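You operate a simulated robot arm through the tools that you are given. There is no shell and no other tool.

Carry out the task below with a simulated robot arm. There is one attempt and no reset: what you move stays moved.

TASK
Shut the docking bay's air valve, lift the clamp lever, then park cart E's coupling and plug on the cart.
Fine: coupling in its holder, plug in its holster; the brake stays on.

It is judged by the outcome, as a careful person would: the job done as asked, and still so three seconds after it is handed in. It fails if anything else is knocked over, pushed out of place, dropped, spilled or broken.

THE ROBOT
A 7-joint arm with a two-finger parallel gripper, fixed in place. Base frame: the origin is on the floor under the middle of its stand, x ahead of it, y to its left, z up. Readings come in mm, rad, newtons and seconds.
It reaches about 1372 mm from its shoulder. Its first joint turns from -2.601 to 2.601 rad. Payload 3.43 kg.
The tool frame sits at the grasp point between the pads (the TCP): z along the fingers, y along the line on which they close. The tips reach 30 mm beyond it. The gripper opens to 94 mm. The fingers are 28 mm wide and 10 mm thick; the gripper's body (50 by 96 mm) begins 55 mm behind the TCP.
Orientation is that of the tool frame in the base frame, as a unit quaternion [x, y, z, w]. With the fingers straight down and closing along the base's y, the tool's x points along the base's -x, its y along +y and its z along -z.

THE INTERFACE
- The arm moves only by the tool arm_command. Its argument "rows" is a list of rows, each a list of 7 numbers: the shift along the tool's x, y, z in mm, then the turn, a rotation vector about the tool's x, y, z in rad, then the closure, from 0 (fully open) to 1 (shut). In form: [[dx, dy, dz, ax, ay, az, claw], ...]. A call has 1 to 20 rows; each row shifts and turns the commanded pose from where the row before left it, along the tool's axes as they then stand. Rows are played at 5 a second. More than 50 mm and 0.15 rad between two rows, or a gripper value outside its range, and nothing of the call is played. A pose out of reach is approached as far as the arm can. The call stops where the force on the tool passes 90 N (or 10 N more than at its start, if that is more) or the arm is blocked; 0.2 s more then pass. Each finger travels about 45 mm/s and halts on what it meets, pressing with about 26 N; the grip force reading is that of the motor and also rises with nothing between the fingers. The clock runs only during rows and for 0.2 s after the last one: add rows that do not move to give the fingers time. The reply holds the time, the measured pose of the TCP, the force on the tool along the base axes, the opening and the grip force, in the units named above and with some noise, with the torque about the TCP (base axes, N m) and any sound that the robot's microphone picked up.
- Cameras (640 x 400 px; columns grow to the right, rows downward): "scene" is fixed at [397, 490.9, 1332.3]; the picture's right is [1.00, -0.04, 0.00], its down [-0.02, -0.58, -0.81] and it looks along [0.03, 0.81, -0.59] (base axes); focal length 214 px, centre (320, 200). "wrist" rides on the gripper at [76, 14, -102] in the tool frame; the picture's right is [-0.18, 0.98, 0.00], its down [-0.75, -0.14, -0.64] and it looks along [-0.63, -0.12, 0.77] (tool axes); focal length 243 px, centre (320, 200). There is no depth. A picture from a camera that has moved, and an enlarged one, comes with that camera's place and axes in the base frame and with its lens. The place of the scene camera against the robot may be out by one fixed shift of up to 25 mm in any direction.
- capture(camera): a new picture of that camera. It takes no simulated time.
- inspect(camera, box): a new picture of the part [left, top, right, bottom] of that camera's present view, enlarged. It takes no simulated time.
- close_job(): hands the job in; it is judged then, once.

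Nothing tells you positions but the pictures and the camera data. Unless the task says otherwise, let go and move clear before handing in.

The tools are called after "Emit:" as name(argument=value, ...) on one line, values as JSON. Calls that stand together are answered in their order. arm_command: Moves the arm, as the interface text tells. Its arguments: {"type":"object","properties":{"rows":{"type":"array"}},"required":["rows"]} The other tools are called the same way: capture (camera) takes a picture; inspect (camera, box) takes an enlarged picture of a part of a camera's view; close_job () hands the job in.

At the start:

```text
t: 0.0
ee_pos: [207.4, 965.2, 1153.3]
tool_rot: [0.0, 1.0, 0.0, 0.0]
force: [-0.8, -0.4, 0.3]
wrist_torque: [0.01, -0.04, -0.02]
finger_gap: 94.2
finger_force: 0.0
```

scene: 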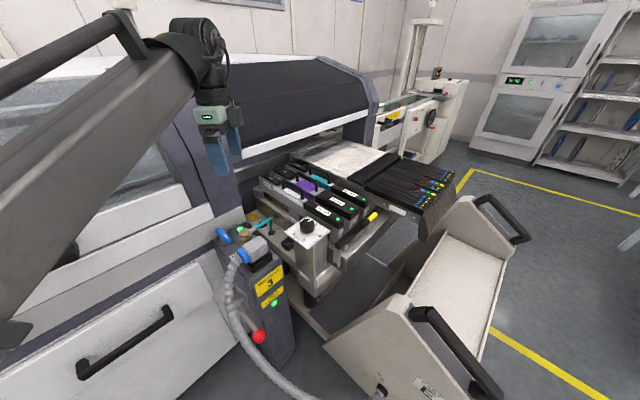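
wrist: 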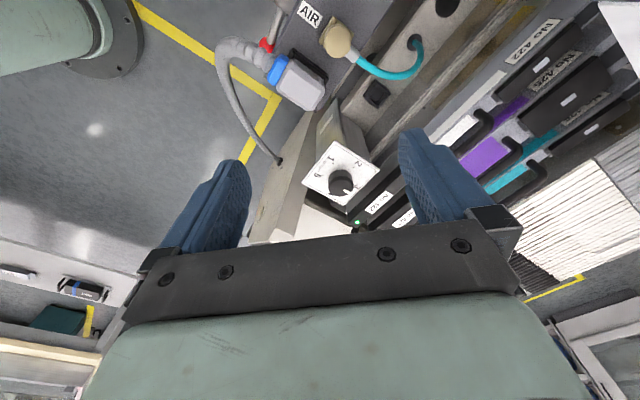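

I see a docking bay with a feeder cart, a grey plug with a conduit, a beige coupling on a teal hose, and a red ball near the post marked "AIR". I'll enlarge the pictures before I move anything.

Emit:
inspect(camera="scene", box=[200, 200, 340, 380])

Emit:
inspect(camera="scene", box=[210, 200, 330, 275])

Emit:
inspect(camera="scene", box=[240, 140, 460, 280])

Emit:
inspect(camera="wrist", box=[200, 0, 480, 175])

Emit:
inspect(camera="wrist", box=[240, 0, 400, 100])

```text
2.22 times, centred on (270, 290) of scene
camera zoom: at [397.0, 490.9, 1332.3], right [1.0, -0.04, 0.0], down [-0.02, -0.58, -0.81], along [0.03, 0.81, -0.59], focal length 477 px, centre (431, 0)
```

zoom: 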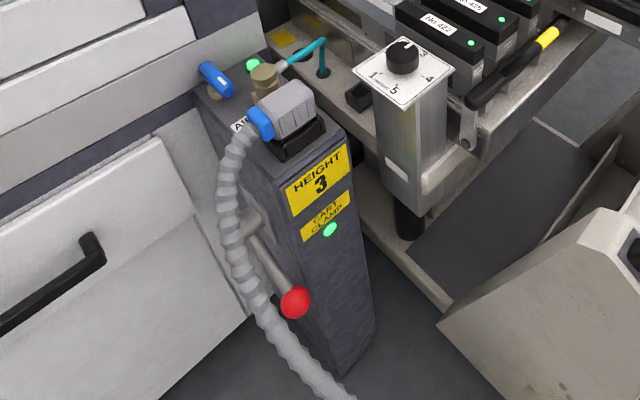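

```text
5.33 times, centred on (270, 238) of scene
camera zoom: at [397.0, 490.9, 1332.3], right [1.0, -0.04, 0.0], down [-0.02, -0.58, -0.81], along [0.03, 0.81, -0.59], focal length 1144 px, centre (587, 0)
```

zoom: 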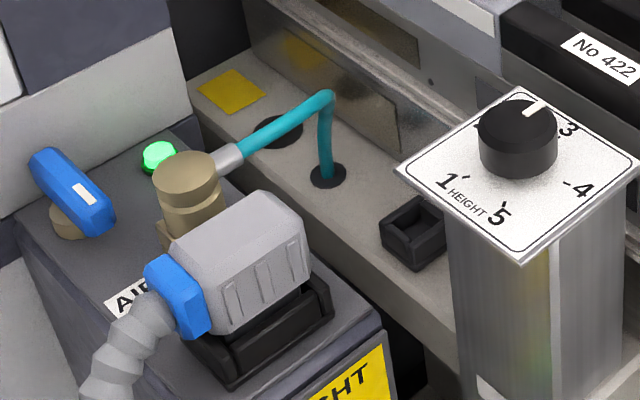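

```text
2.86 times, centred on (350, 210) of scene
camera zoom: at [397.0, 490.9, 1332.3], right [1.0, -0.04, 0.0], down [-0.02, -0.58, -0.81], along [0.03, 0.81, -0.59], focal length 613 px, centre (234, 171)
```

zoom: 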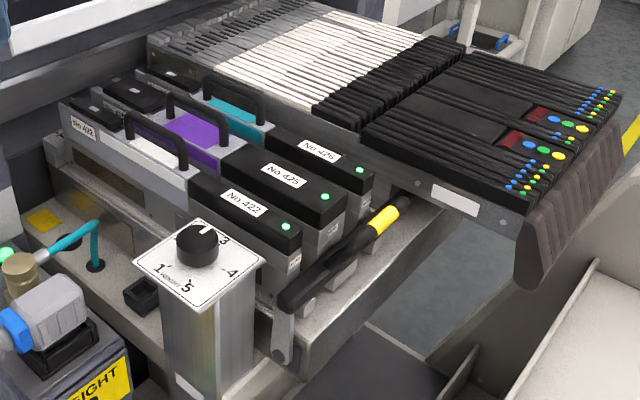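

```text
2.29 times, centred on (340, 88) of wrist
camera zoom: at [130.4, 979.0, 1255.4], right [0.18, 0.98, 0.0], down [0.75, -0.14, 0.64], along [0.63, -0.12, -0.77], focal length 555 px, centre (274, 457)
```

zoom: 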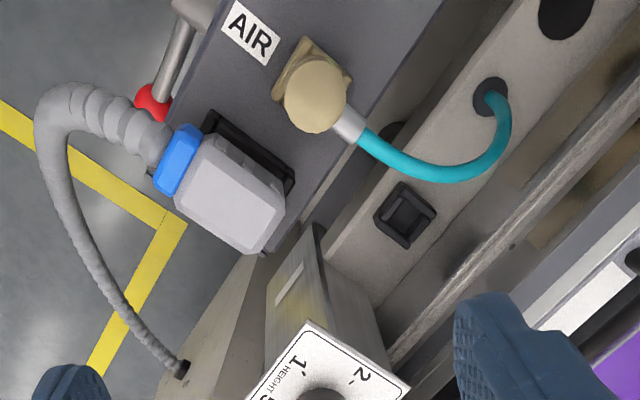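

```text
4.00 times, centred on (320, 50) of wrist
camera zoom: at [130.4, 979.0, 1255.4], right [0.18, 0.98, 0.0], down [0.75, -0.14, 0.64], along [0.63, -0.12, -0.77], focal length 970 px, centre (320, 800)
```

zoom: 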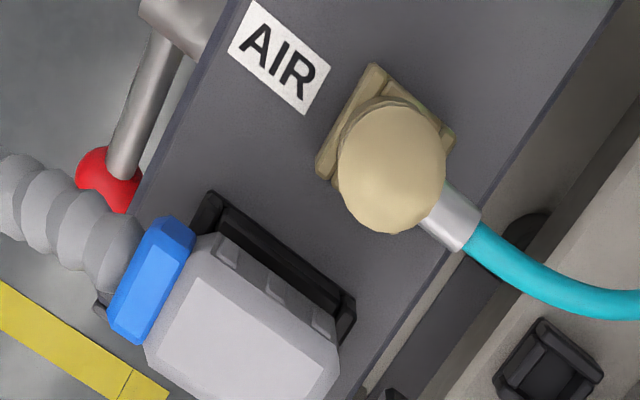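

The post carries a blue valve, the beige coupling, the grey plug and a red-ball clamp lever. The cart deck to its right has a square black holster and a ring. I'll tilt the wrist camera to look straight down on all of it.

Emit:
arm_command(rows=[[0, 0, 0, 0, 0.15, 0, 0], [0, 0, 0, 0, 0.15, 0, 0], [0, 0, 0, 0, 0.15, 0, 0], [0, 0, 0, 0, 0.15, 0, 0], [0, 0, 0, 0, 0, 0, 0]])

Emit:
capture(camera="wrist")

Emit:
capture(camera="scene")

```text
t: 1.2
ee_pos: [206.9, 965.0, 1152.9]
tool_rot: [0.0, 0.955, 0.0, -0.296]
force: [0.5, -0.1, -0.2]
wrist_torque: [-0.01, 0.0, 0.03]
finger_gap: 94.0
finger_force: 0.1
```

```text
taken
camera wrist: at [201.7, 978.9, 1280.5], right [0.15, 0.98, -0.1], down [0.98, -0.14, 0.1], along [0.09, -0.12, -0.99], focal length 243 px, centre (320, 200)
```

wrist: 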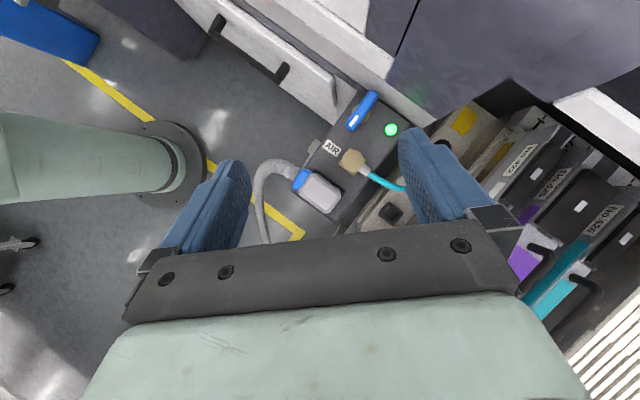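

```text
taken
```

scene: 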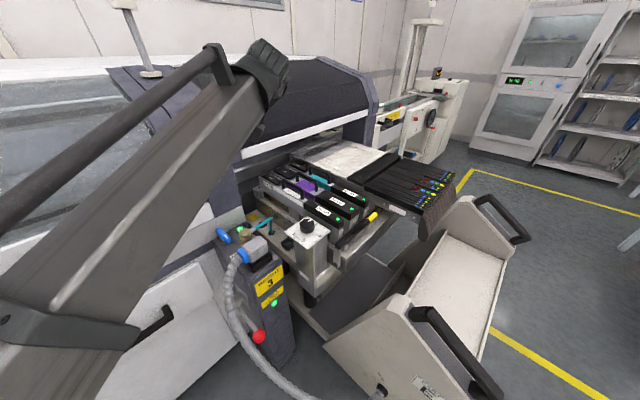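

Emit:
inspect(camera="wrist", box=[280, 70, 440, 250])

Emit:
inspect(camera="wrist", box=[300, 70, 420, 145])

Emit:
inspect(camera="wrist", box=[280, 130, 420, 230])

Emit:
inspect(camera="scene", box=[200, 200, 300, 265])

Emit:
inspect(camera="scene", box=[220, 260, 320, 360])

```text
2.22 times, centred on (360, 160) of wrist
camera zoom: at [201.7, 978.9, 1280.5], right [0.15, 0.98, -0.1], down [0.98, -0.14, 0.1], along [0.09, -0.12, -0.99], focal length 539 px, centre (231, 289)
```

zoom: 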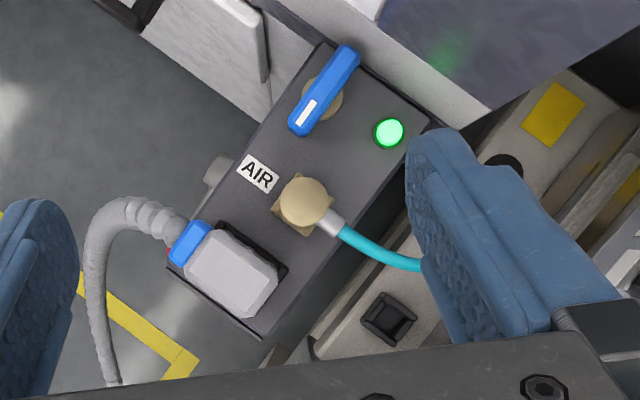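

```text
5.33 times, centred on (360, 108) of wrist
camera zoom: at [201.7, 978.9, 1280.5], right [0.15, 0.98, -0.1], down [0.98, -0.14, 0.1], along [0.09, -0.12, -0.99], focal length 1294 px, centre (107, 693)
```

zoom: 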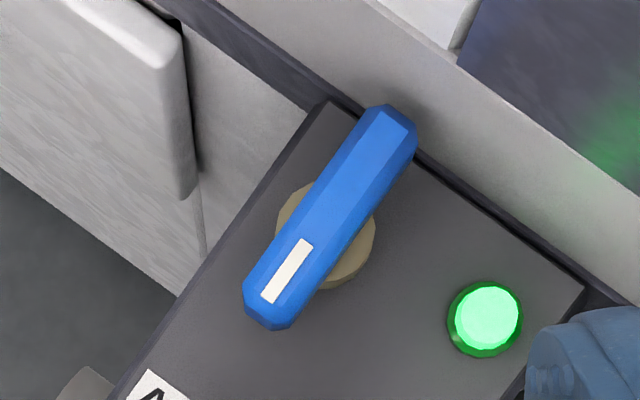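

```text
4.00 times, centred on (350, 180) of wrist
camera zoom: at [201.7, 978.9, 1280.5], right [0.15, 0.98, -0.1], down [0.98, -0.14, 0.1], along [0.09, -0.12, -0.99], focal length 970 px, centre (200, 280)
```

zoom: 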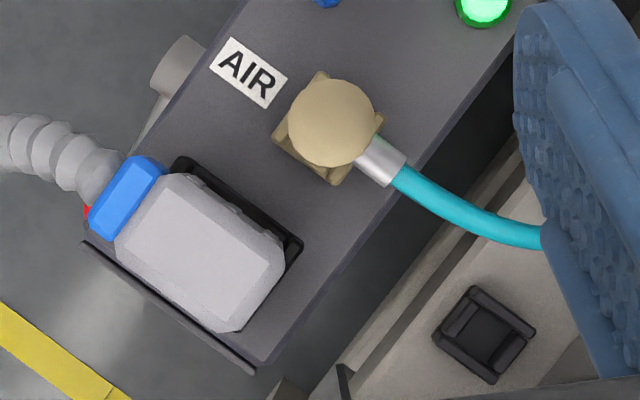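

```text
6.15 times, centred on (250, 232) of scene
camera zoom: at [397.0, 490.9, 1332.3], right [1.0, -0.04, 0.0], down [-0.02, -0.58, -0.81], along [0.03, 0.81, -0.59], focal length 1320 px, centre (751, 0)
```

zoom: 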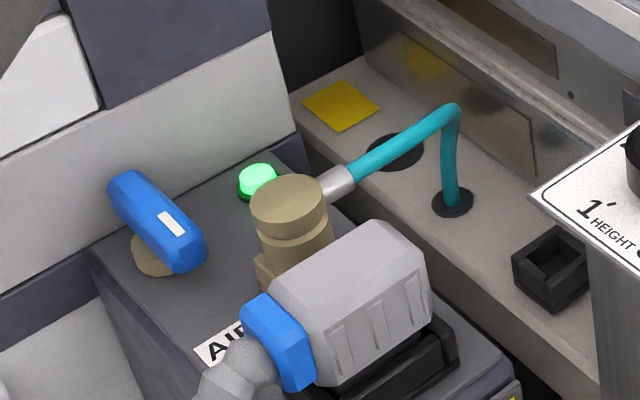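

```text
4.00 times, centred on (270, 310) of scene
camera zoom: at [397.0, 490.9, 1332.3], right [1.0, -0.04, 0.0], down [-0.02, -0.58, -0.81], along [0.03, 0.81, -0.59], focal length 858 px, centre (520, -240)
```

zoom: 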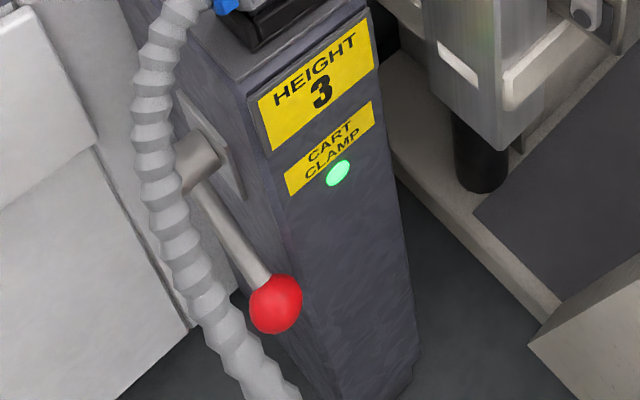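

From overhead, the handle lies along the post with its marker end toward "AIR". The coupling cap is near (180, 996, 854) and the post top is at z≈800. I'll bring the tool upright and turn it to line up with the post for another view.

Emit:
arm_command(rows=[[0, 0, 0, 0, -0.15, 0, 0], [0, 0, 0, 0, -0.15, 0, 0], [0, 0, 0, 0, -0.15, 0, 0], [0, 0, 0, 0, -0.15, 0, 0], [0, 0, 0, 0, 0, 0.128, 0], [0, 0, 0, 0, 0, 0.128, 0], [0, 0, 0, 0, 0, 0.128, 0], [0, 0, 0, 0, 0, 0.128, 0], [0, 0, 0, 0, 0, 0.128, 0], [0, 0, 0, 0, 0, 0.128, 0], [0, 0, 0, 0, 0, 0, 0]])

Emit:
capture(camera="wrist")

Emit:
capture(camera="scene")

```text
t: 3.6
ee_pos: [206.5, 965.4, 1151.7]
tool_rot: [0.376, 0.927, 0.0, -0.001]
force: [-0.2, -0.7, -0.3]
wrist_torque: [-0.01, 0.0, 0.02]
finger_gap: 93.9
finger_force: 0.1
```

```text
taken
camera wrist: at [162.0, 1027.7, 1255.4], right [0.82, 0.58, 0.0], down [0.44, -0.63, 0.64], along [0.37, -0.52, -0.77], focal length 243 px, centre (320, 200)
```

wrist: 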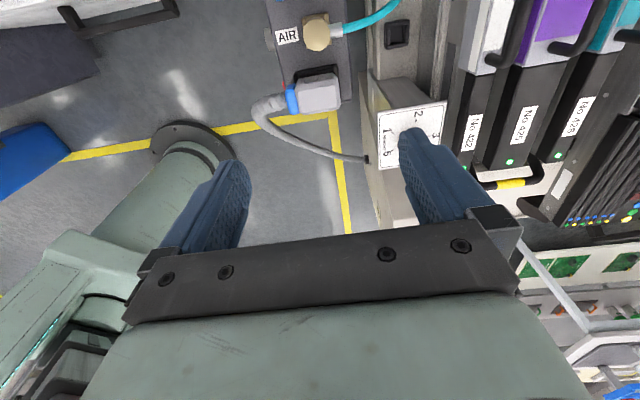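

```text
taken
```

scene: 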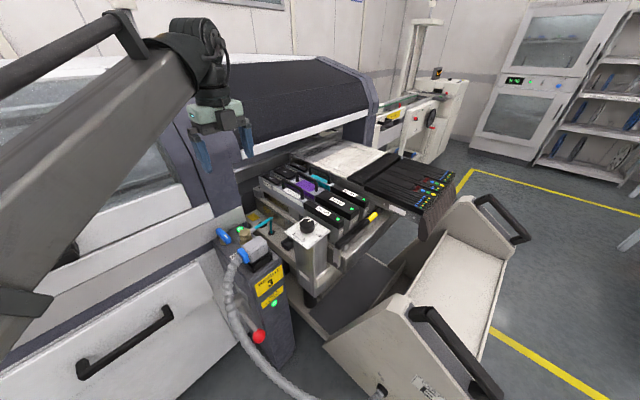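

The AIR label and the edges of the post are nearly square to this view. I'll zoom in here to measure the coupling, plug and holster.

Emit:
inspect(camera="wrist", box=[250, 0, 410, 100])

Emit:
inspect(camera="wrist", box=[250, 60, 450, 185])

```text
4.00 times, centred on (330, 50) of wrist
camera zoom: at [162.0, 1027.7, 1255.4], right [0.82, 0.58, 0.0], down [0.44, -0.63, 0.64], along [0.37, -0.52, -0.77], focal length 970 px, centre (280, 800)
```

zoom: 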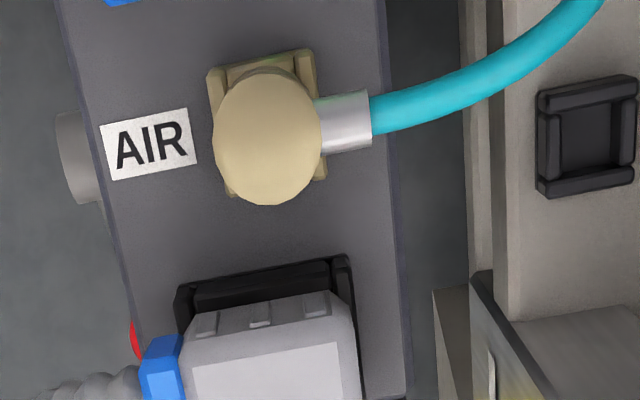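

```text
3.20 times, centred on (350, 122) of wrist
camera zoom: at [162.0, 1027.7, 1255.4], right [0.82, 0.58, 0.0], down [0.44, -0.63, 0.64], along [0.37, -0.52, -0.77], focal length 776 px, centre (224, 448)
```

zoom: 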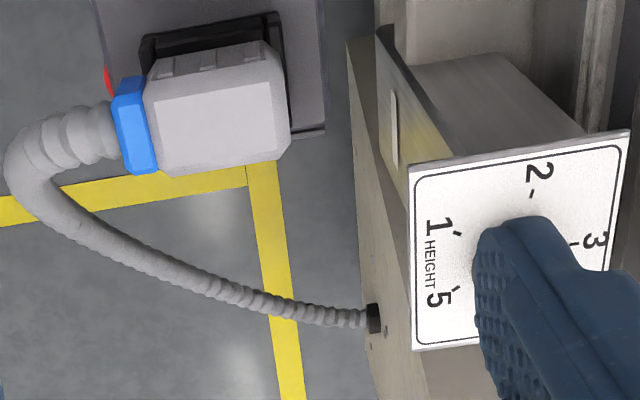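

The post axes sit at about 45° to the base: "forward" is (0.71, -0.71) and "toward the cart" is (0.71, 0.71). The machine wall is just behind the valve, so the camera needs to be on the front side. I'll yaw the tool half a turn while I'm up high.

Emit:
arm_command(rows=[[0, 0, 0, 0, 0, -0.15, 0], [0, 0, 0, 0, 0, -0.15, 0], [0, 0, 0, 0, 0, -0.15, 0], [0, 0, 0, 0, 0, -0.15, 0], [0, 0, 0, 0, 0, -0.15, 0], [0, 0, 0, 0, 0, -0.15, 0], [0, 0, 0, 0, 0, -0.15, 0], [0, 0, 0, 0, 0, -0.15, 0], [0, 0, 0, 0, 0, -0.15, 0], [0, 0, 0, 0, 0, -0.15, 0], [0, 0, 0, 0, 0, -0.15, 0], [0, 0, 0, 0, 0, -0.15, 0], [0, 0, 0, 0, 0, -0.15, 0], [0, 0, 0, 0, 0, -0.15, 0], [0, 0, 0, 0, 0, -0.15, 0], [0, 0, 0, 0, 0, -0.15, 0], [0, 0, 0, 0, 0, -0.15, 0], [0, 0, 0, 0, 0, -0.15, 0], [0, 0, 0, 0, 0, -0.15, 0], [0, 0, 0, 0, 0, -0.15, 0]])

Emit:
capture(camera="wrist")

Emit:
capture(camera="scene")

```text
t: 7.8
ee_pos: [207.0, 966.0, 1153.5]
tool_rot: [0.899, -0.439, -0.001, 0.0]
force: [-0.5, 0.0, 0.2]
wrist_torque: [0.02, 0.02, -0.04]
finger_gap: 94.0
finger_force: 0.0
```

```text
taken
camera wrist: at [242.0, 895.9, 1255.2], right [-0.89, -0.46, 0.0], down [-0.35, 0.68, 0.64], along [-0.3, 0.57, -0.77], focal length 243 px, centre (320, 200)
```

wrist: 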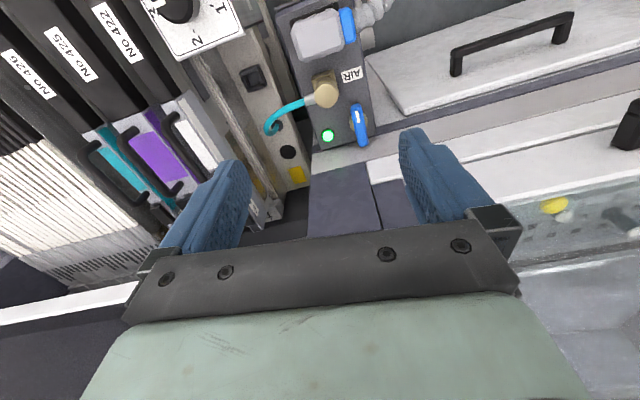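

```text
taken
```

scene: 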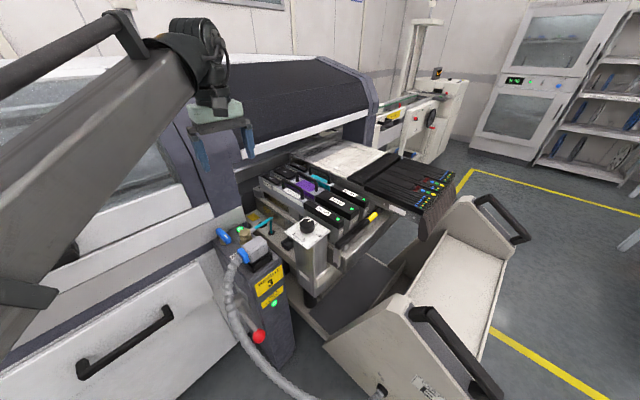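

The view from the front now takes in the valve, green light, coupling, plug, holster, hose grommet and a black disc by a yellow patch. I'll zoom in.

Emit:
inspect(camera="wrist", box=[230, 0, 390, 100])

Emit:
inspect(camera="wrist", box=[230, 90, 390, 190])

```text
4.00 times, centred on (310, 50) of wrist
camera zoom: at [242.0, 895.9, 1255.2], right [-0.89, -0.46, 0.0], down [-0.35, 0.68, 0.64], along [-0.3, 0.57, -0.77], focal length 970 px, centre (360, 800)
```

zoom: 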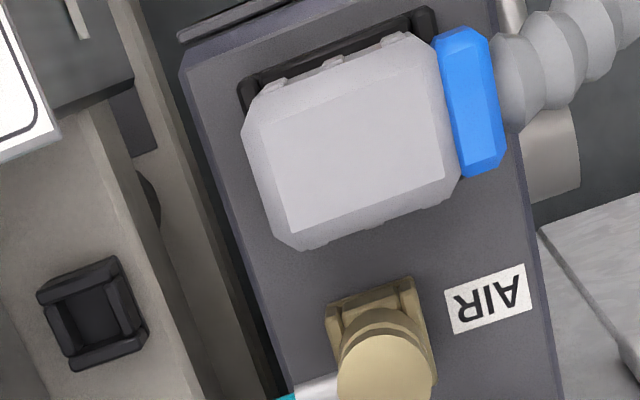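

```text
4.00 times, centred on (310, 140) of wrist
camera zoom: at [242.0, 895.9, 1255.2], right [-0.89, -0.46, 0.0], down [-0.35, 0.68, 0.64], along [-0.3, 0.57, -0.77], focal length 970 px, centre (360, 440)
```

zoom: 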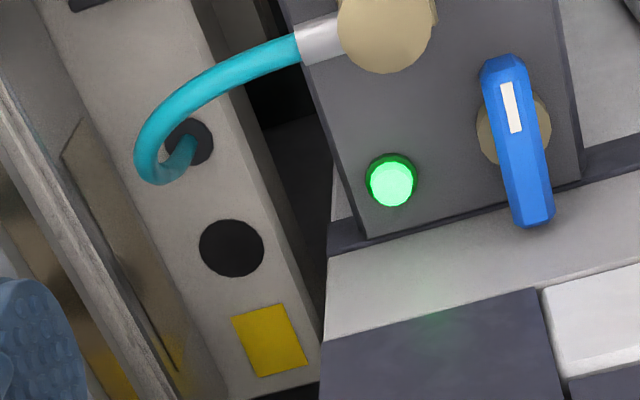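

The square black cup has the same form as the beige air port, so I need to work out which fixture takes the coupling and which takes the plug. I'll inspect more of the cart and its surroundings.

Emit:
inspect(camera="scene", box=[280, 210, 440, 330])

Emit:
inspect(camera="scene", box=[320, 180, 640, 400])

Emit:
inspect(camera="scene", box=[390, 350, 470, 400])

Emit:
inspect(camera="wrist", box=[100, 0, 300, 125])

Emit:
inspect(camera="scene", box=[270, 150, 350, 200])

```text
3.33 times, centred on (360, 270) of scene
camera zoom: at [397.0, 490.9, 1332.3], right [1.0, -0.04, 0.0], down [-0.02, -0.58, -0.81], along [0.03, 0.81, -0.59], focal length 715 px, centre (187, -33)
```

zoom: 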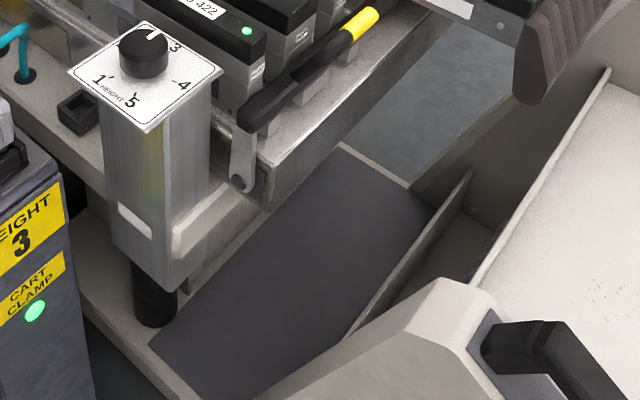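

```text
1.82 times, centred on (480, 290) of scene
camera zoom: at [397.0, 490.9, 1332.3], right [1.0, -0.04, 0.0], down [-0.02, -0.58, -0.81], along [0.03, 0.81, -0.59], focal length 390 px, centre (29, 36)
```

zoom: 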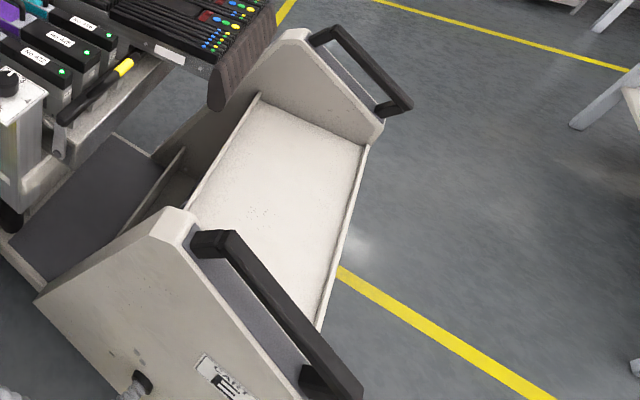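

```text
8.00 times, centred on (430, 375) of scene
camera zoom: at [397.0, 490.9, 1332.3], right [1.0, -0.04, 0.0], down [-0.02, -0.58, -0.81], along [0.03, 0.81, -0.59], focal length 1716 px, centre (-560, -1200)
```

zoom: 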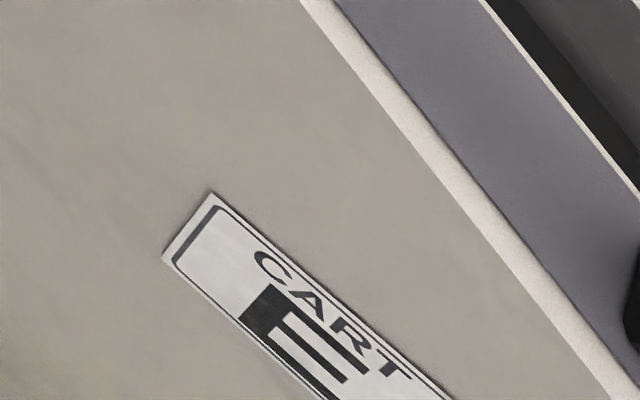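

```text
3.20 times, centred on (200, 62) of wrist
camera zoom: at [242.0, 895.9, 1255.2], right [-0.89, -0.46, 0.0], down [-0.35, 0.68, 0.64], along [-0.3, 0.57, -0.77], focal length 776 px, centre (704, 640)
```

zoom: 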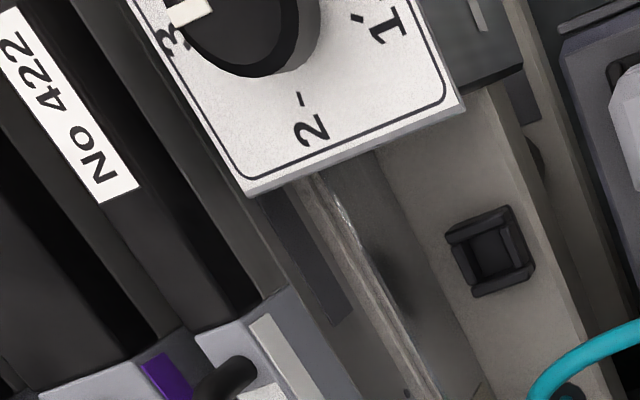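

```text
8.00 times, centred on (310, 175) of scene
camera zoom: at [397.0, 490.9, 1332.3], right [1.0, -0.04, 0.0], down [-0.02, -0.58, -0.81], along [0.03, 0.81, -0.59], focal length 1716 px, centre (400, 400)
```

zoom: 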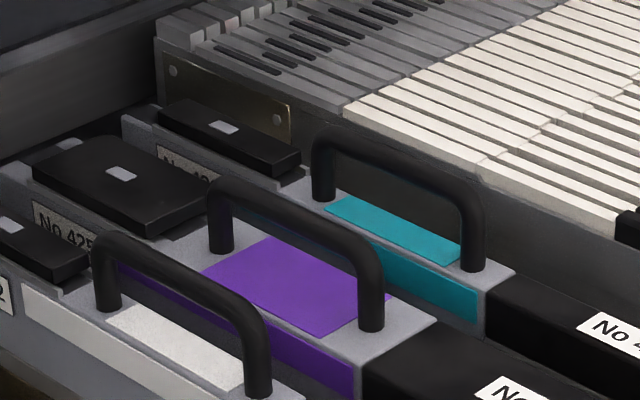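

The cart's side is labelled "CART E", and the plug's conduit enters its left panel around (603, 722, 404). I still need to find the plug's holster, so I'll move the camera to the left of the post and look across at the cart.

Emit:
arm_command(rows=[[0, 0, 0, 0, 0, 0.1447, 0], [0, 0, 0, 0, 0, 0.1447, 0], [0, 0, 0, 0, 0, 0.1447, 0], [0, 0, 0, 0, 0, 0.1447, 0], [0, 0, 0, 0, 0, 0.1447, 0], [0, 0, 0, 0, 0, 0.1447, 0], [0, 0, 0, 0, 0, 0.1447, 0], [0, 0, 0, 0, 0, 0.1447, 0], [0, 0, 0, 0, 0, 0.1447, 0], [0, 0, 0, 0, 0, 0.1447, 0], [29.8, -23.5, 15, 0, 0, 0, 0], [29.8, -23.5, 15, 0, 0, 0, 0], [29.8, -23.5, 15, 0, 0, 0, 0], [29.8, -23.5, 15, 0, 0, 0, 0], [29.8, -23.5, 15, 0, 0, 0, 0], [29.8, -23.5, 15, 0, 0, 0, 0], [0, 0, 0, 0, -0.15, 0, 0], [0, 0, 0, 0, -0.15, 0, 0], [0, 0, 0, 0, 0, 0, 0]])

Emit:
capture(camera="wrist")

Emit:
capture(camera="scene")

```text
t: 11.8
ee_pos: [180.5, 739.5, 1063.3]
tool_rot: [-0.378, 0.914, 0.057, 0.139]
force: [-0.1, 0.3, 0.6]
wrist_torque: [0.01, -0.02, 0.01]
finger_gap: 93.8
finger_force: 0.1
```

```text
taken
camera wrist: at [97.0, 675.6, 1138.1], right [-0.57, 0.82, 0.05], down [0.47, 0.27, 0.84], along [0.67, 0.5, -0.54], focal length 243 px, centre (320, 200)
```

wrist: 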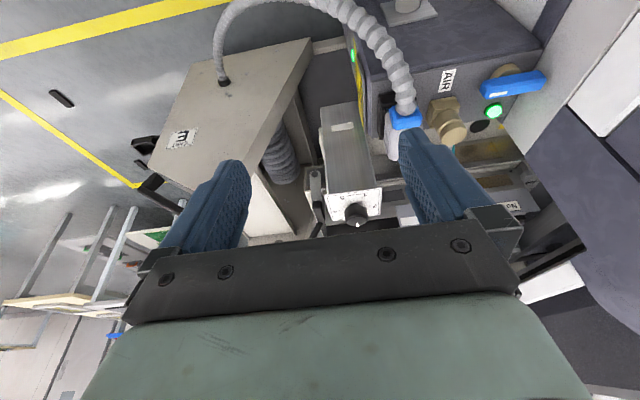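

```text
taken
```

scene: 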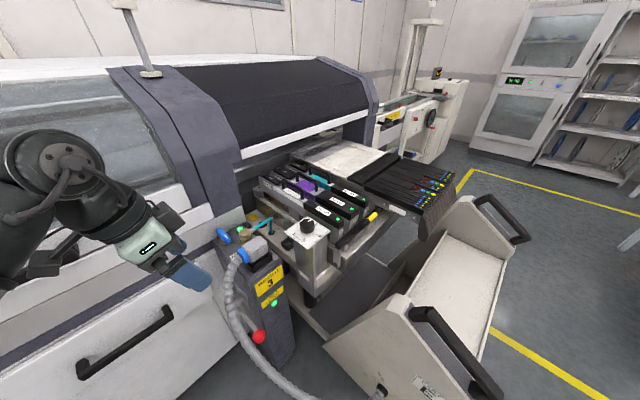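

From the left I can see the cart's side panel with its E label, the conduit entry and the knob column. I'll zoom in to look for a holster.

Emit:
inspect(camera="wrist", box=[140, 30, 340, 155])

Emit:
inspect(camera="wrist", box=[290, 90, 410, 240])

Emit:
inspect(camera="wrist", box=[340, 0, 560, 170])

```text
3.20 times, centred on (240, 92) of wrist
camera zoom: at [97.0, 675.6, 1138.1], right [-0.57, 0.82, 0.05], down [0.47, 0.27, 0.84], along [0.67, 0.5, -0.54], focal length 776 px, centre (576, 544)
```

zoom: 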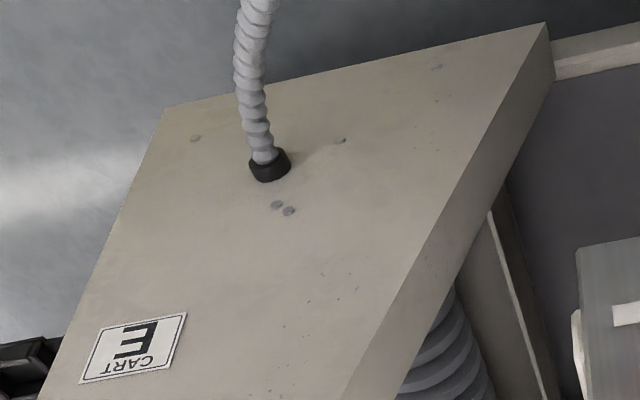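

```text
2.67 times, centred on (350, 165) of wrist
camera zoom: at [97.0, 675.6, 1138.1], right [-0.57, 0.82, 0.05], down [0.47, 0.27, 0.84], along [0.67, 0.5, -0.54], focal length 647 px, centre (240, 293)
```

zoom: 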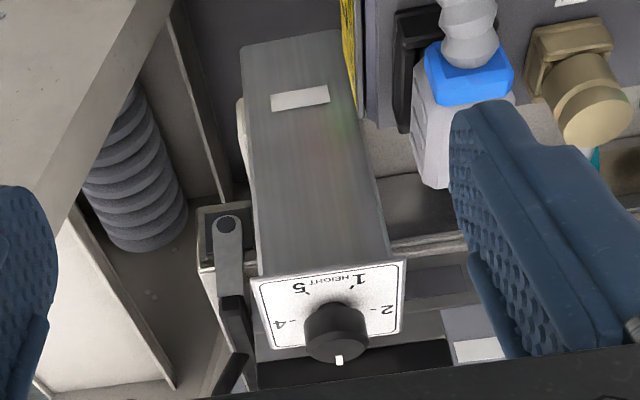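

```text
2.35 times, centred on (450, 85) of wrist
camera zoom: at [97.0, 675.6, 1138.1], right [-0.57, 0.82, 0.05], down [0.47, 0.27, 0.84], along [0.67, 0.5, -0.54], focal length 571 px, centre (14, 471)
```

zoom: 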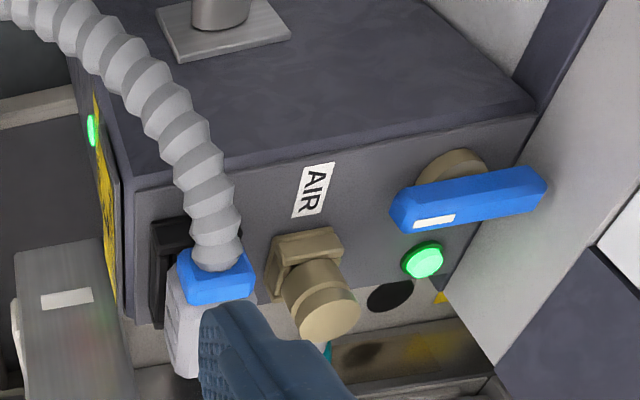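

There's no holster on the side panel. The candidates on the deck are the square cup at about (300, 1065, 746) and the black disc at about (178, 1188, 722). I'll go in closer over the deck from the left side.

Emit:
arm_command(rows=[[0, 0, 0, 0, 0.15, 0, 0], [0, 0, 0, 0, 0.15, 0, 0], [-32.8, 29.2, 7.6, 0, 0, 0, 0], [-32.8, 29.2, 7.6, 0, 0, 0, 0], [-32.8, 29.2, 7.6, 0, 0, 0, 0], [-32.8, 29.2, 7.6, 0, 0, 0, 0], [-32.8, 29.2, 7.6, 0, 0, 0, 0], [-32.8, 29.2, 7.6, 0, 0, 0, 0], [-32.8, 29.2, 7.6, 0, 0, 0, 0], [0, 0, 0, 0, 0, 0, 0]])

Emit:
capture(camera="wrist")

Emit:
capture(camera="scene")

```text
t: 14.0
ee_pos: [198.9, 1047.6, 1009.3]
tool_rot: [-0.381, 0.924, 0.0, 0.0]
force: [-0.2, -0.4, -0.4]
wrist_torque: [0.01, -0.01, 0.02]
finger_gap: 94.1
finger_force: 0.0
```

```text
taken
camera wrist: at [134.5, 1002.8, 1112.7], right [-0.56, 0.83, 0.0], down [0.63, 0.43, 0.64], along [0.53, 0.36, -0.77], focal length 243 px, centre (320, 200)
```

wrist: 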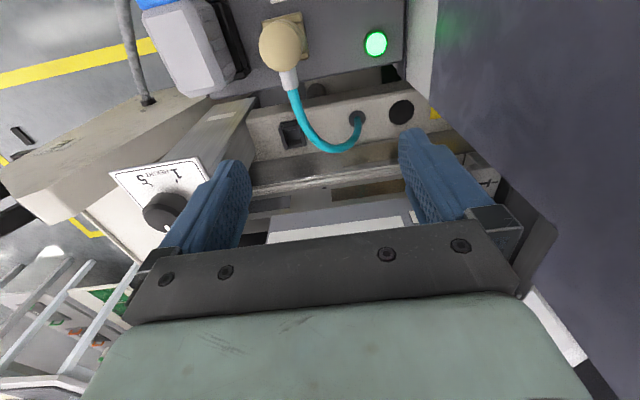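

```text
taken
```

scene: 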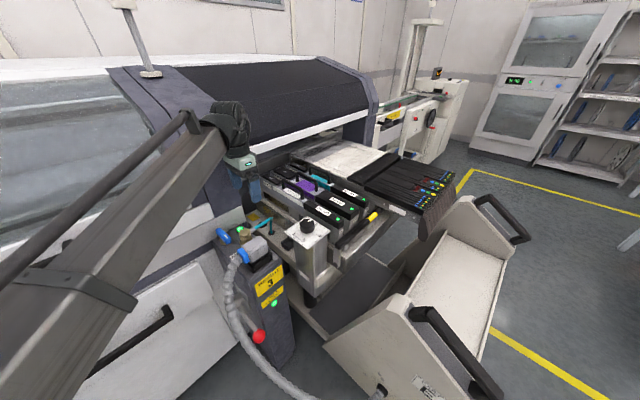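

Emit:
inspect(camera="wrist", box=[250, 70, 430, 170])

Emit:
inspect(camera="wrist", box=[130, 0, 330, 120])

Emit:
inspect(camera="wrist", box=[265, 110, 325, 155])

Emit:
inspect(camera="wrist", box=[375, 85, 445, 130])

```text
3.56 times, centred on (340, 120) of wrist
camera zoom: at [134.5, 1002.8, 1112.7], right [-0.56, 0.83, 0.0], down [0.63, 0.43, 0.64], along [0.53, 0.36, -0.77], focal length 863 px, centre (249, 484)
```

zoom: 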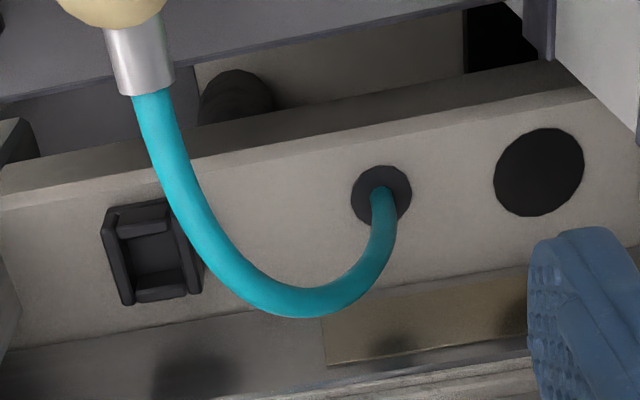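

```text
3.20 times, centred on (230, 60) of wrist
camera zoom: at [134.5, 1002.8, 1112.7], right [-0.56, 0.83, 0.0], down [0.63, 0.43, 0.64], along [0.53, 0.36, -0.77], focal length 776 px, centre (608, 648)
```

zoom: 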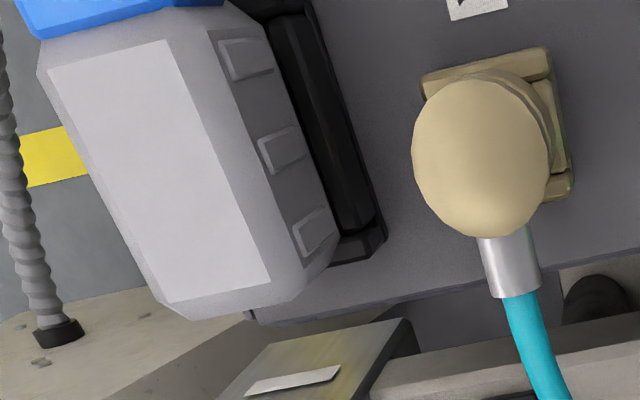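

```text
8.89 times, centred on (295, 132) of wrist
camera zoom: at [134.5, 1002.8, 1112.7], right [-0.56, 0.83, 0.0], down [0.63, 0.43, 0.64], along [0.53, 0.36, -0.77], focal length 2157 px, centre (542, 800)
```

zoom: 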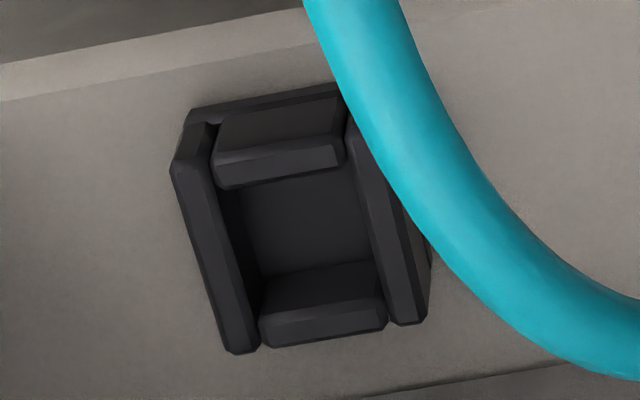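

```text
8.89 times, centred on (410, 108) of wrist
camera zoom: at [134.5, 1002.8, 1112.7], right [-0.56, 0.83, 0.0], down [0.63, 0.43, 0.64], along [0.53, 0.36, -0.77], focal length 2157 px, centre (-480, 1022)
```

zoom: 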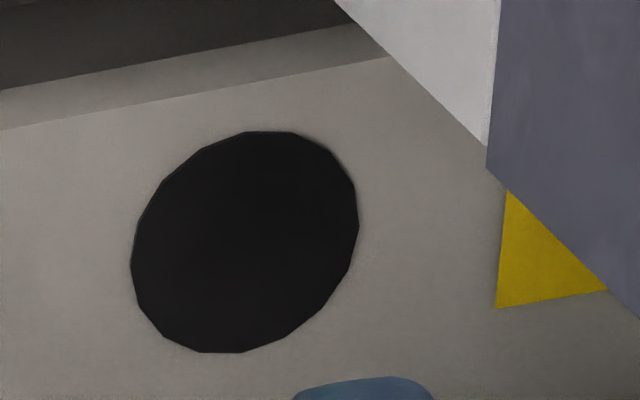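

The cup has a base and four bars, just like the coupling's beige port, so it looks like the coupling's holder. The plug's socket is a larger version of the same thing, and I haven't seen a matching one on the cart. I'll look further forward along the cart.

Emit:
arm_command(rows=[[12.5, -43.75, 0, 0, 0, 0, 0], [12.5, -43.75, 0, 0, 0, 0, 0], [12.5, -43.75, 0, 0, 0, 0, 0], [12.5, -43.75, 0, 0, 0, 0, 0], [12.5, -43.75, 0, 0, 0, 0, 0], [12.5, -43.75, 0, 0, 0, 0, 0], [12.5, -43.75, 0, 0, 0, 0, 0], [12.5, -43.75, 0, 0, 0, 0, 0], [0, 0, 0, 0, 0, 0, 0]])

Emit:
capture(camera="wrist")

Emit:
capture(camera="scene")

```text
t: 16.0
ee_pos: [375.0, 728.1, 1010.5]
tool_rot: [-0.381, 0.924, 0.0, 0.001]
force: [0.8, 0.2, 0.6]
wrist_torque: [0.0, 0.0, -0.01]
finger_gap: 93.9
finger_force: 0.0
```

```text
taken
camera wrist: at [310.5, 683.2, 1112.8], right [-0.56, 0.83, 0.0], down [0.63, 0.43, 0.64], along [0.53, 0.36, -0.77], focal length 243 px, centre (320, 200)
```

wrist: 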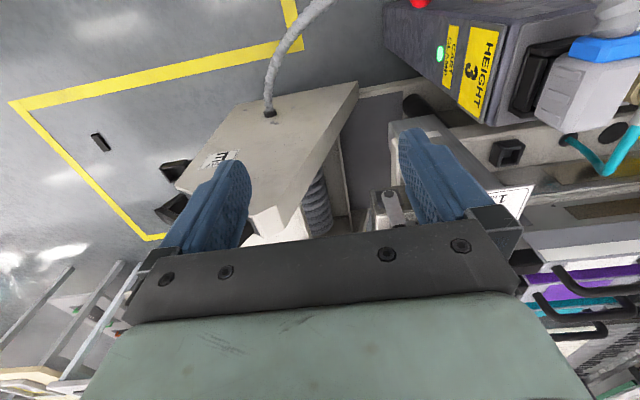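

```text
taken
```

scene: 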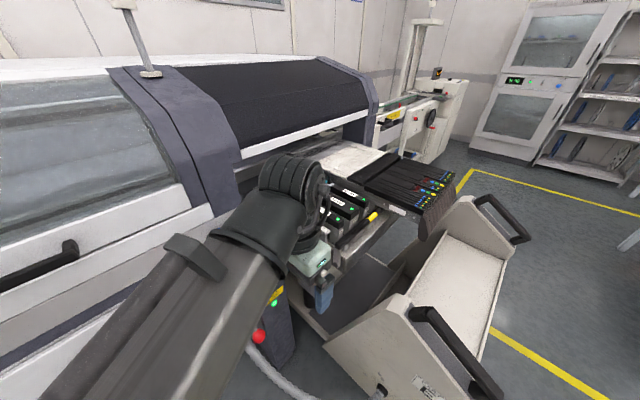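

Neither the side panel nor the floor shows a holster. I'll zoom in on the strip between the panel and the column.

Emit:
inspect(camera="wrist", box=[230, 70, 430, 240])

Emit:
inspect(camera="wrist", box=[380, 0, 640, 180])

Emit:
inspect(camera="wrist", box=[70, 100, 250, 250])

```text
2.35 times, centred on (330, 155) of wrist
camera zoom: at [310.5, 683.2, 1112.8], right [-0.56, 0.83, 0.0], down [0.63, 0.43, 0.64], along [0.53, 0.36, -0.77], focal length 571 px, centre (296, 306)
```

zoom: 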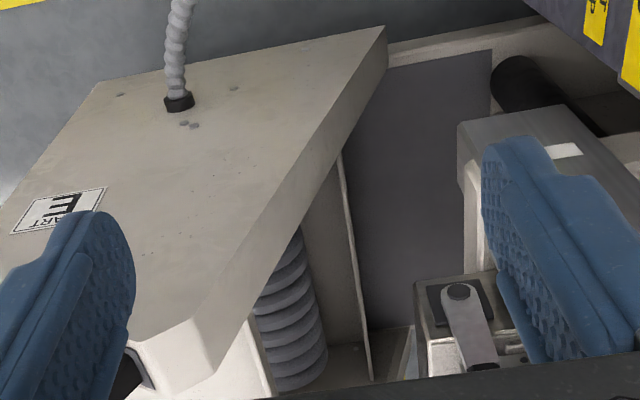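

```text
2.22 times, centred on (510, 90) of wrist
camera zoom: at [310.5, 683.2, 1112.8], right [-0.56, 0.83, 0.0], down [0.63, 0.43, 0.64], along [0.53, 0.36, -0.77], focal length 539 px, centre (-102, 444)
```

zoom: 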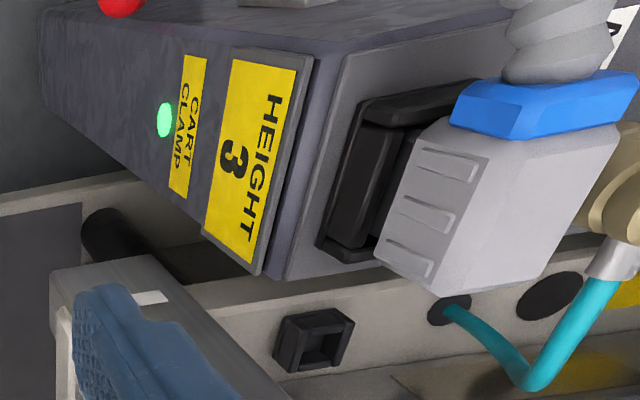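

```text
2.67 times, centred on (160, 175) of wrist
camera zoom: at [310.5, 683.2, 1112.8], right [-0.56, 0.83, 0.0], down [0.63, 0.43, 0.64], along [0.53, 0.36, -0.77], focal length 647 px, centre (747, 267)
```

zoom: 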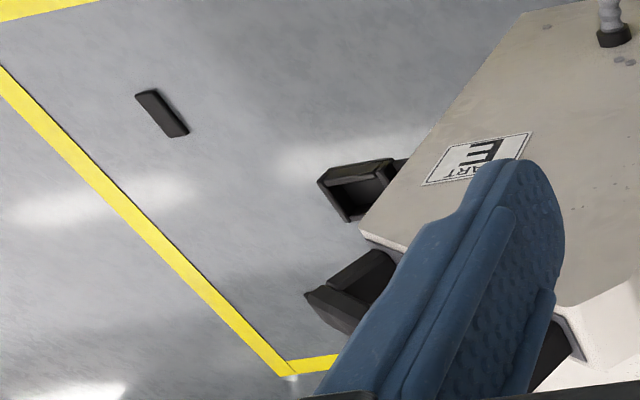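

There's an open-topped black box on the front end of the cart, near the E label, which looks like the plug's holster. I'll move forward to see it properly.

Emit:
arm_command(rows=[[-2, -45, 0, 0, 0, 0, 0], [-2, -45, 0, 0, 0, 0, 0], [-2, -45, 0, 0, 0, 0, 0], [-2, -45, 0, 0, 0, 0, 0], [-2, -45, 0, 0, 0, 0, 0], [-2, -45, 0, 0, 0, 0, 0], [-2, -45, 0, 0, 0, 0, 0], [-2, -45, 0, 0, 0, 0, 0], [-2, -45, 0, 0, 0, 0, 0], [0, 0, 0, 0, 0, 0, 0]])

Emit:
capture(camera="wrist")

Emit:
capture(camera="scene")

```text
t: 18.2
ee_pos: [674.5, 454.7, 1008.8]
tool_rot: [-0.382, 0.924, 0.0, 0.0]
force: [-0.1, -0.1, 0.2]
wrist_torque: [-0.01, 0.0, 0.02]
finger_gap: 94.1
finger_force: 0.1
```

```text
taken
camera wrist: at [609.3, 409.4, 1112.5], right [-0.56, 0.83, 0.0], down [0.63, 0.43, 0.64], along [0.53, 0.36, -0.77], focal length 243 px, centre (320, 200)
```

wrist: 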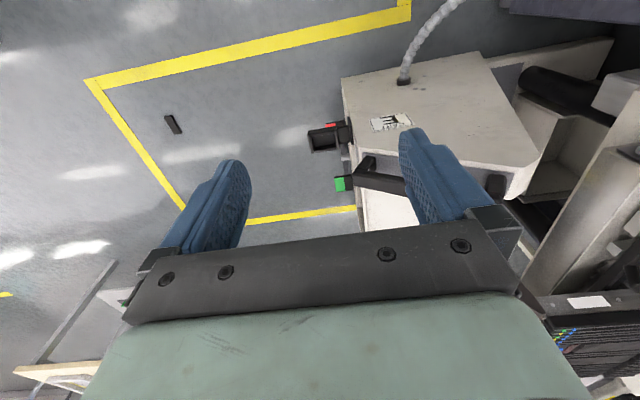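

```text
taken
```

scene: 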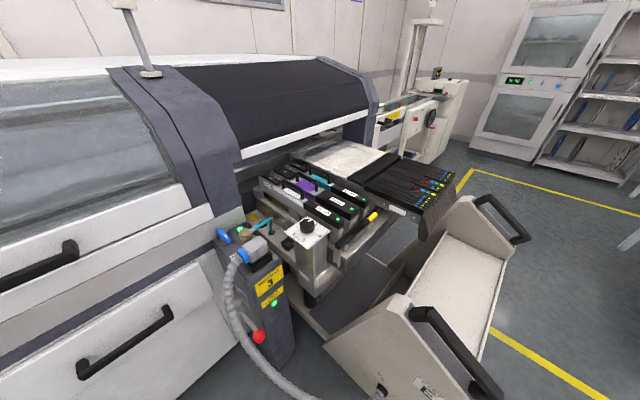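

Emit:
inspect(camera="wrist", box=[290, 100, 410, 220])

Emit:
inspect(camera="wrist", box=[330, 40, 530, 210])

Emit:
inspect(camera="wrist", box=[150, 100, 210, 150])

```text
3.33 times, centred on (350, 160) of wrist
camera zoom: at [609.3, 409.4, 1112.5], right [-0.56, 0.83, 0.0], down [0.63, 0.43, 0.64], along [0.53, 0.36, -0.77], focal length 809 px, centre (220, 333)
```

zoom: 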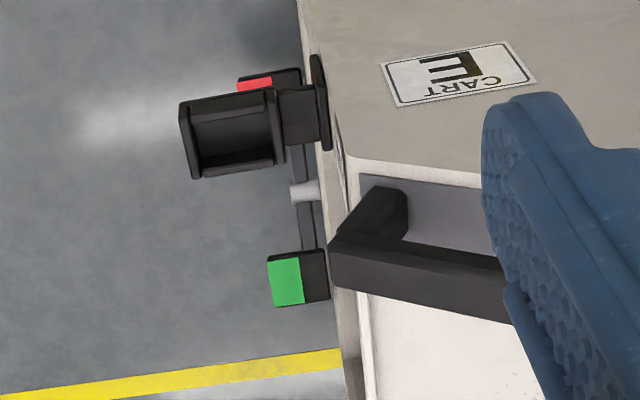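

```text
2.35 times, centred on (430, 125) of wrist
camera zoom: at [609.3, 409.4, 1112.5], right [-0.56, 0.83, 0.0], down [0.63, 0.43, 0.64], along [0.53, 0.36, -0.77], focal length 571 px, centre (61, 376)
```

zoom: 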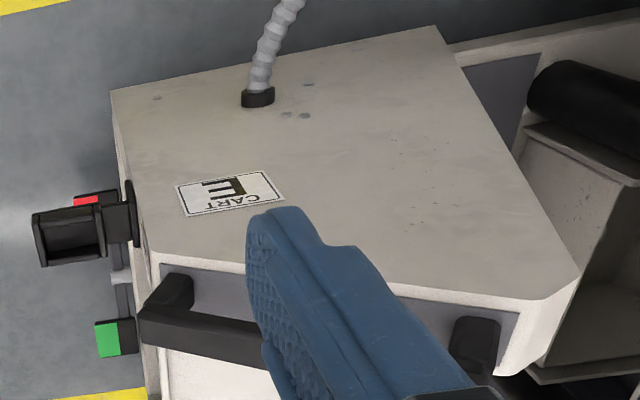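

```text
8.00 times, centred on (180, 125) of wrist
camera zoom: at [609.3, 409.4, 1112.5], right [-0.56, 0.83, 0.0], down [0.63, 0.43, 0.64], along [0.53, 0.36, -0.77], focal length 1941 px, centre (1440, 800)
```

zoom: 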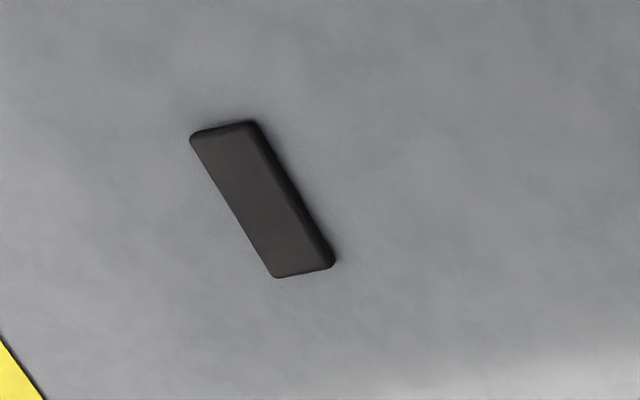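

Found it: a black holster cup on a bracket at the cart's front end, around (822, 566, 568), with a red/green brake rocker pedal beneath it. I'll go closer to see its shape.

Emit:
arm_command(rows=[[0, 0, 40, 0, 0, 0, 0], [0, 0, 40, 0, 0, 0, 0], [0, 0, 40, 0, 0, 0, 0], [0, 0, 40, 0, 0, 0, 0], [0, 0, 40, 0, 0, 0, 0], [0, 0, 0, 0, 0, 0, 0]])

Emit:
capture(camera="wrist")

Emit:
inspect(camera="wrist", box=[240, 100, 400, 230])

```text
t: 19.6
ee_pos: [674.8, 453.8, 809.1]
tool_rot: [-0.382, 0.924, -0.001, -0.001]
force: [0.4, -0.4, 0.2]
wrist_torque: [0.01, -0.02, 0.03]
finger_gap: 94.2
finger_force: 0.1
```

```text
taken
camera wrist: at [609.4, 409.6, 912.7], right [-0.56, 0.83, 0.0], down [0.63, 0.43, 0.64], along [0.53, 0.36, -0.77], focal length 243 px, centre (320, 200)
```

wrist: 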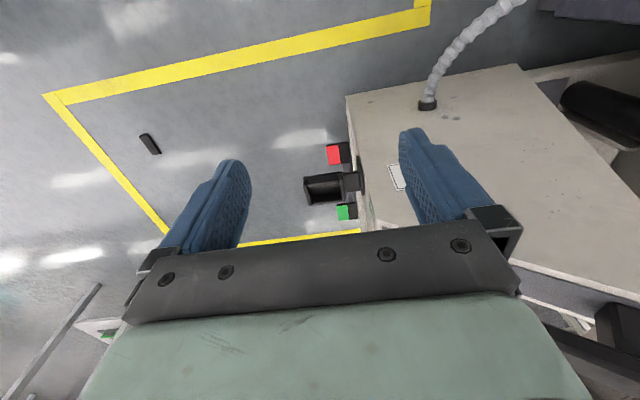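

```text
3.08 times, centred on (320, 165) of wrist
camera zoom: at [609.4, 409.6, 912.7], right [-0.56, 0.83, 0.0], down [0.63, 0.43, 0.64], along [0.53, 0.36, -0.77], focal length 746 px, centre (320, 308)
```

zoom: 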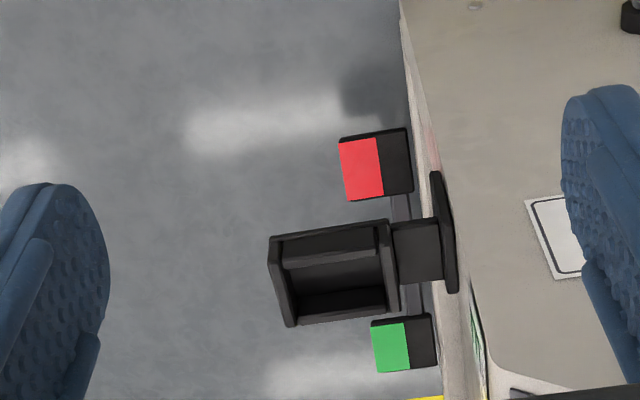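

Emit:
inspect(camera="wrist", box=[295, 160, 375, 215])

Emit:
inspect(camera="wrist", box=[310, 130, 370, 230])

```text
7.27 times, centred on (335, 188) of wrist
camera zoom: at [609.4, 409.6, 912.7], right [-0.56, 0.83, 0.0], down [0.63, 0.43, 0.64], along [0.53, 0.36, -0.77], focal length 1764 px, centre (211, 291)
```

zoom: 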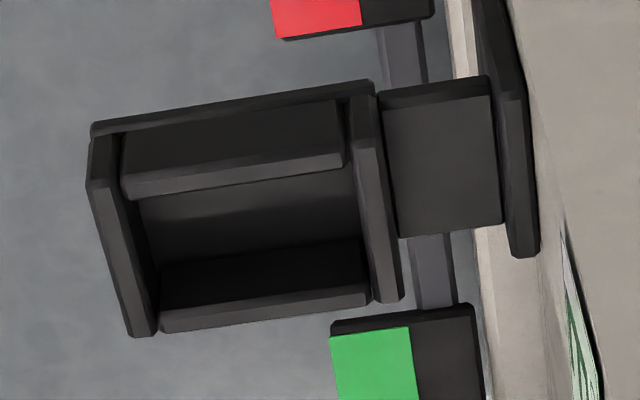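

```text
4.00 times, centred on (340, 180) of wrist
camera zoom: at [609.4, 409.6, 912.7], right [-0.56, 0.83, 0.0], down [0.63, 0.43, 0.64], along [0.53, 0.36, -0.77], focal length 970 px, centre (240, 280)
```

zoom: 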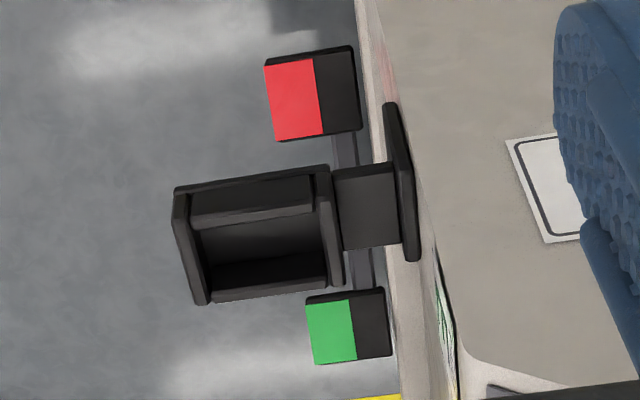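

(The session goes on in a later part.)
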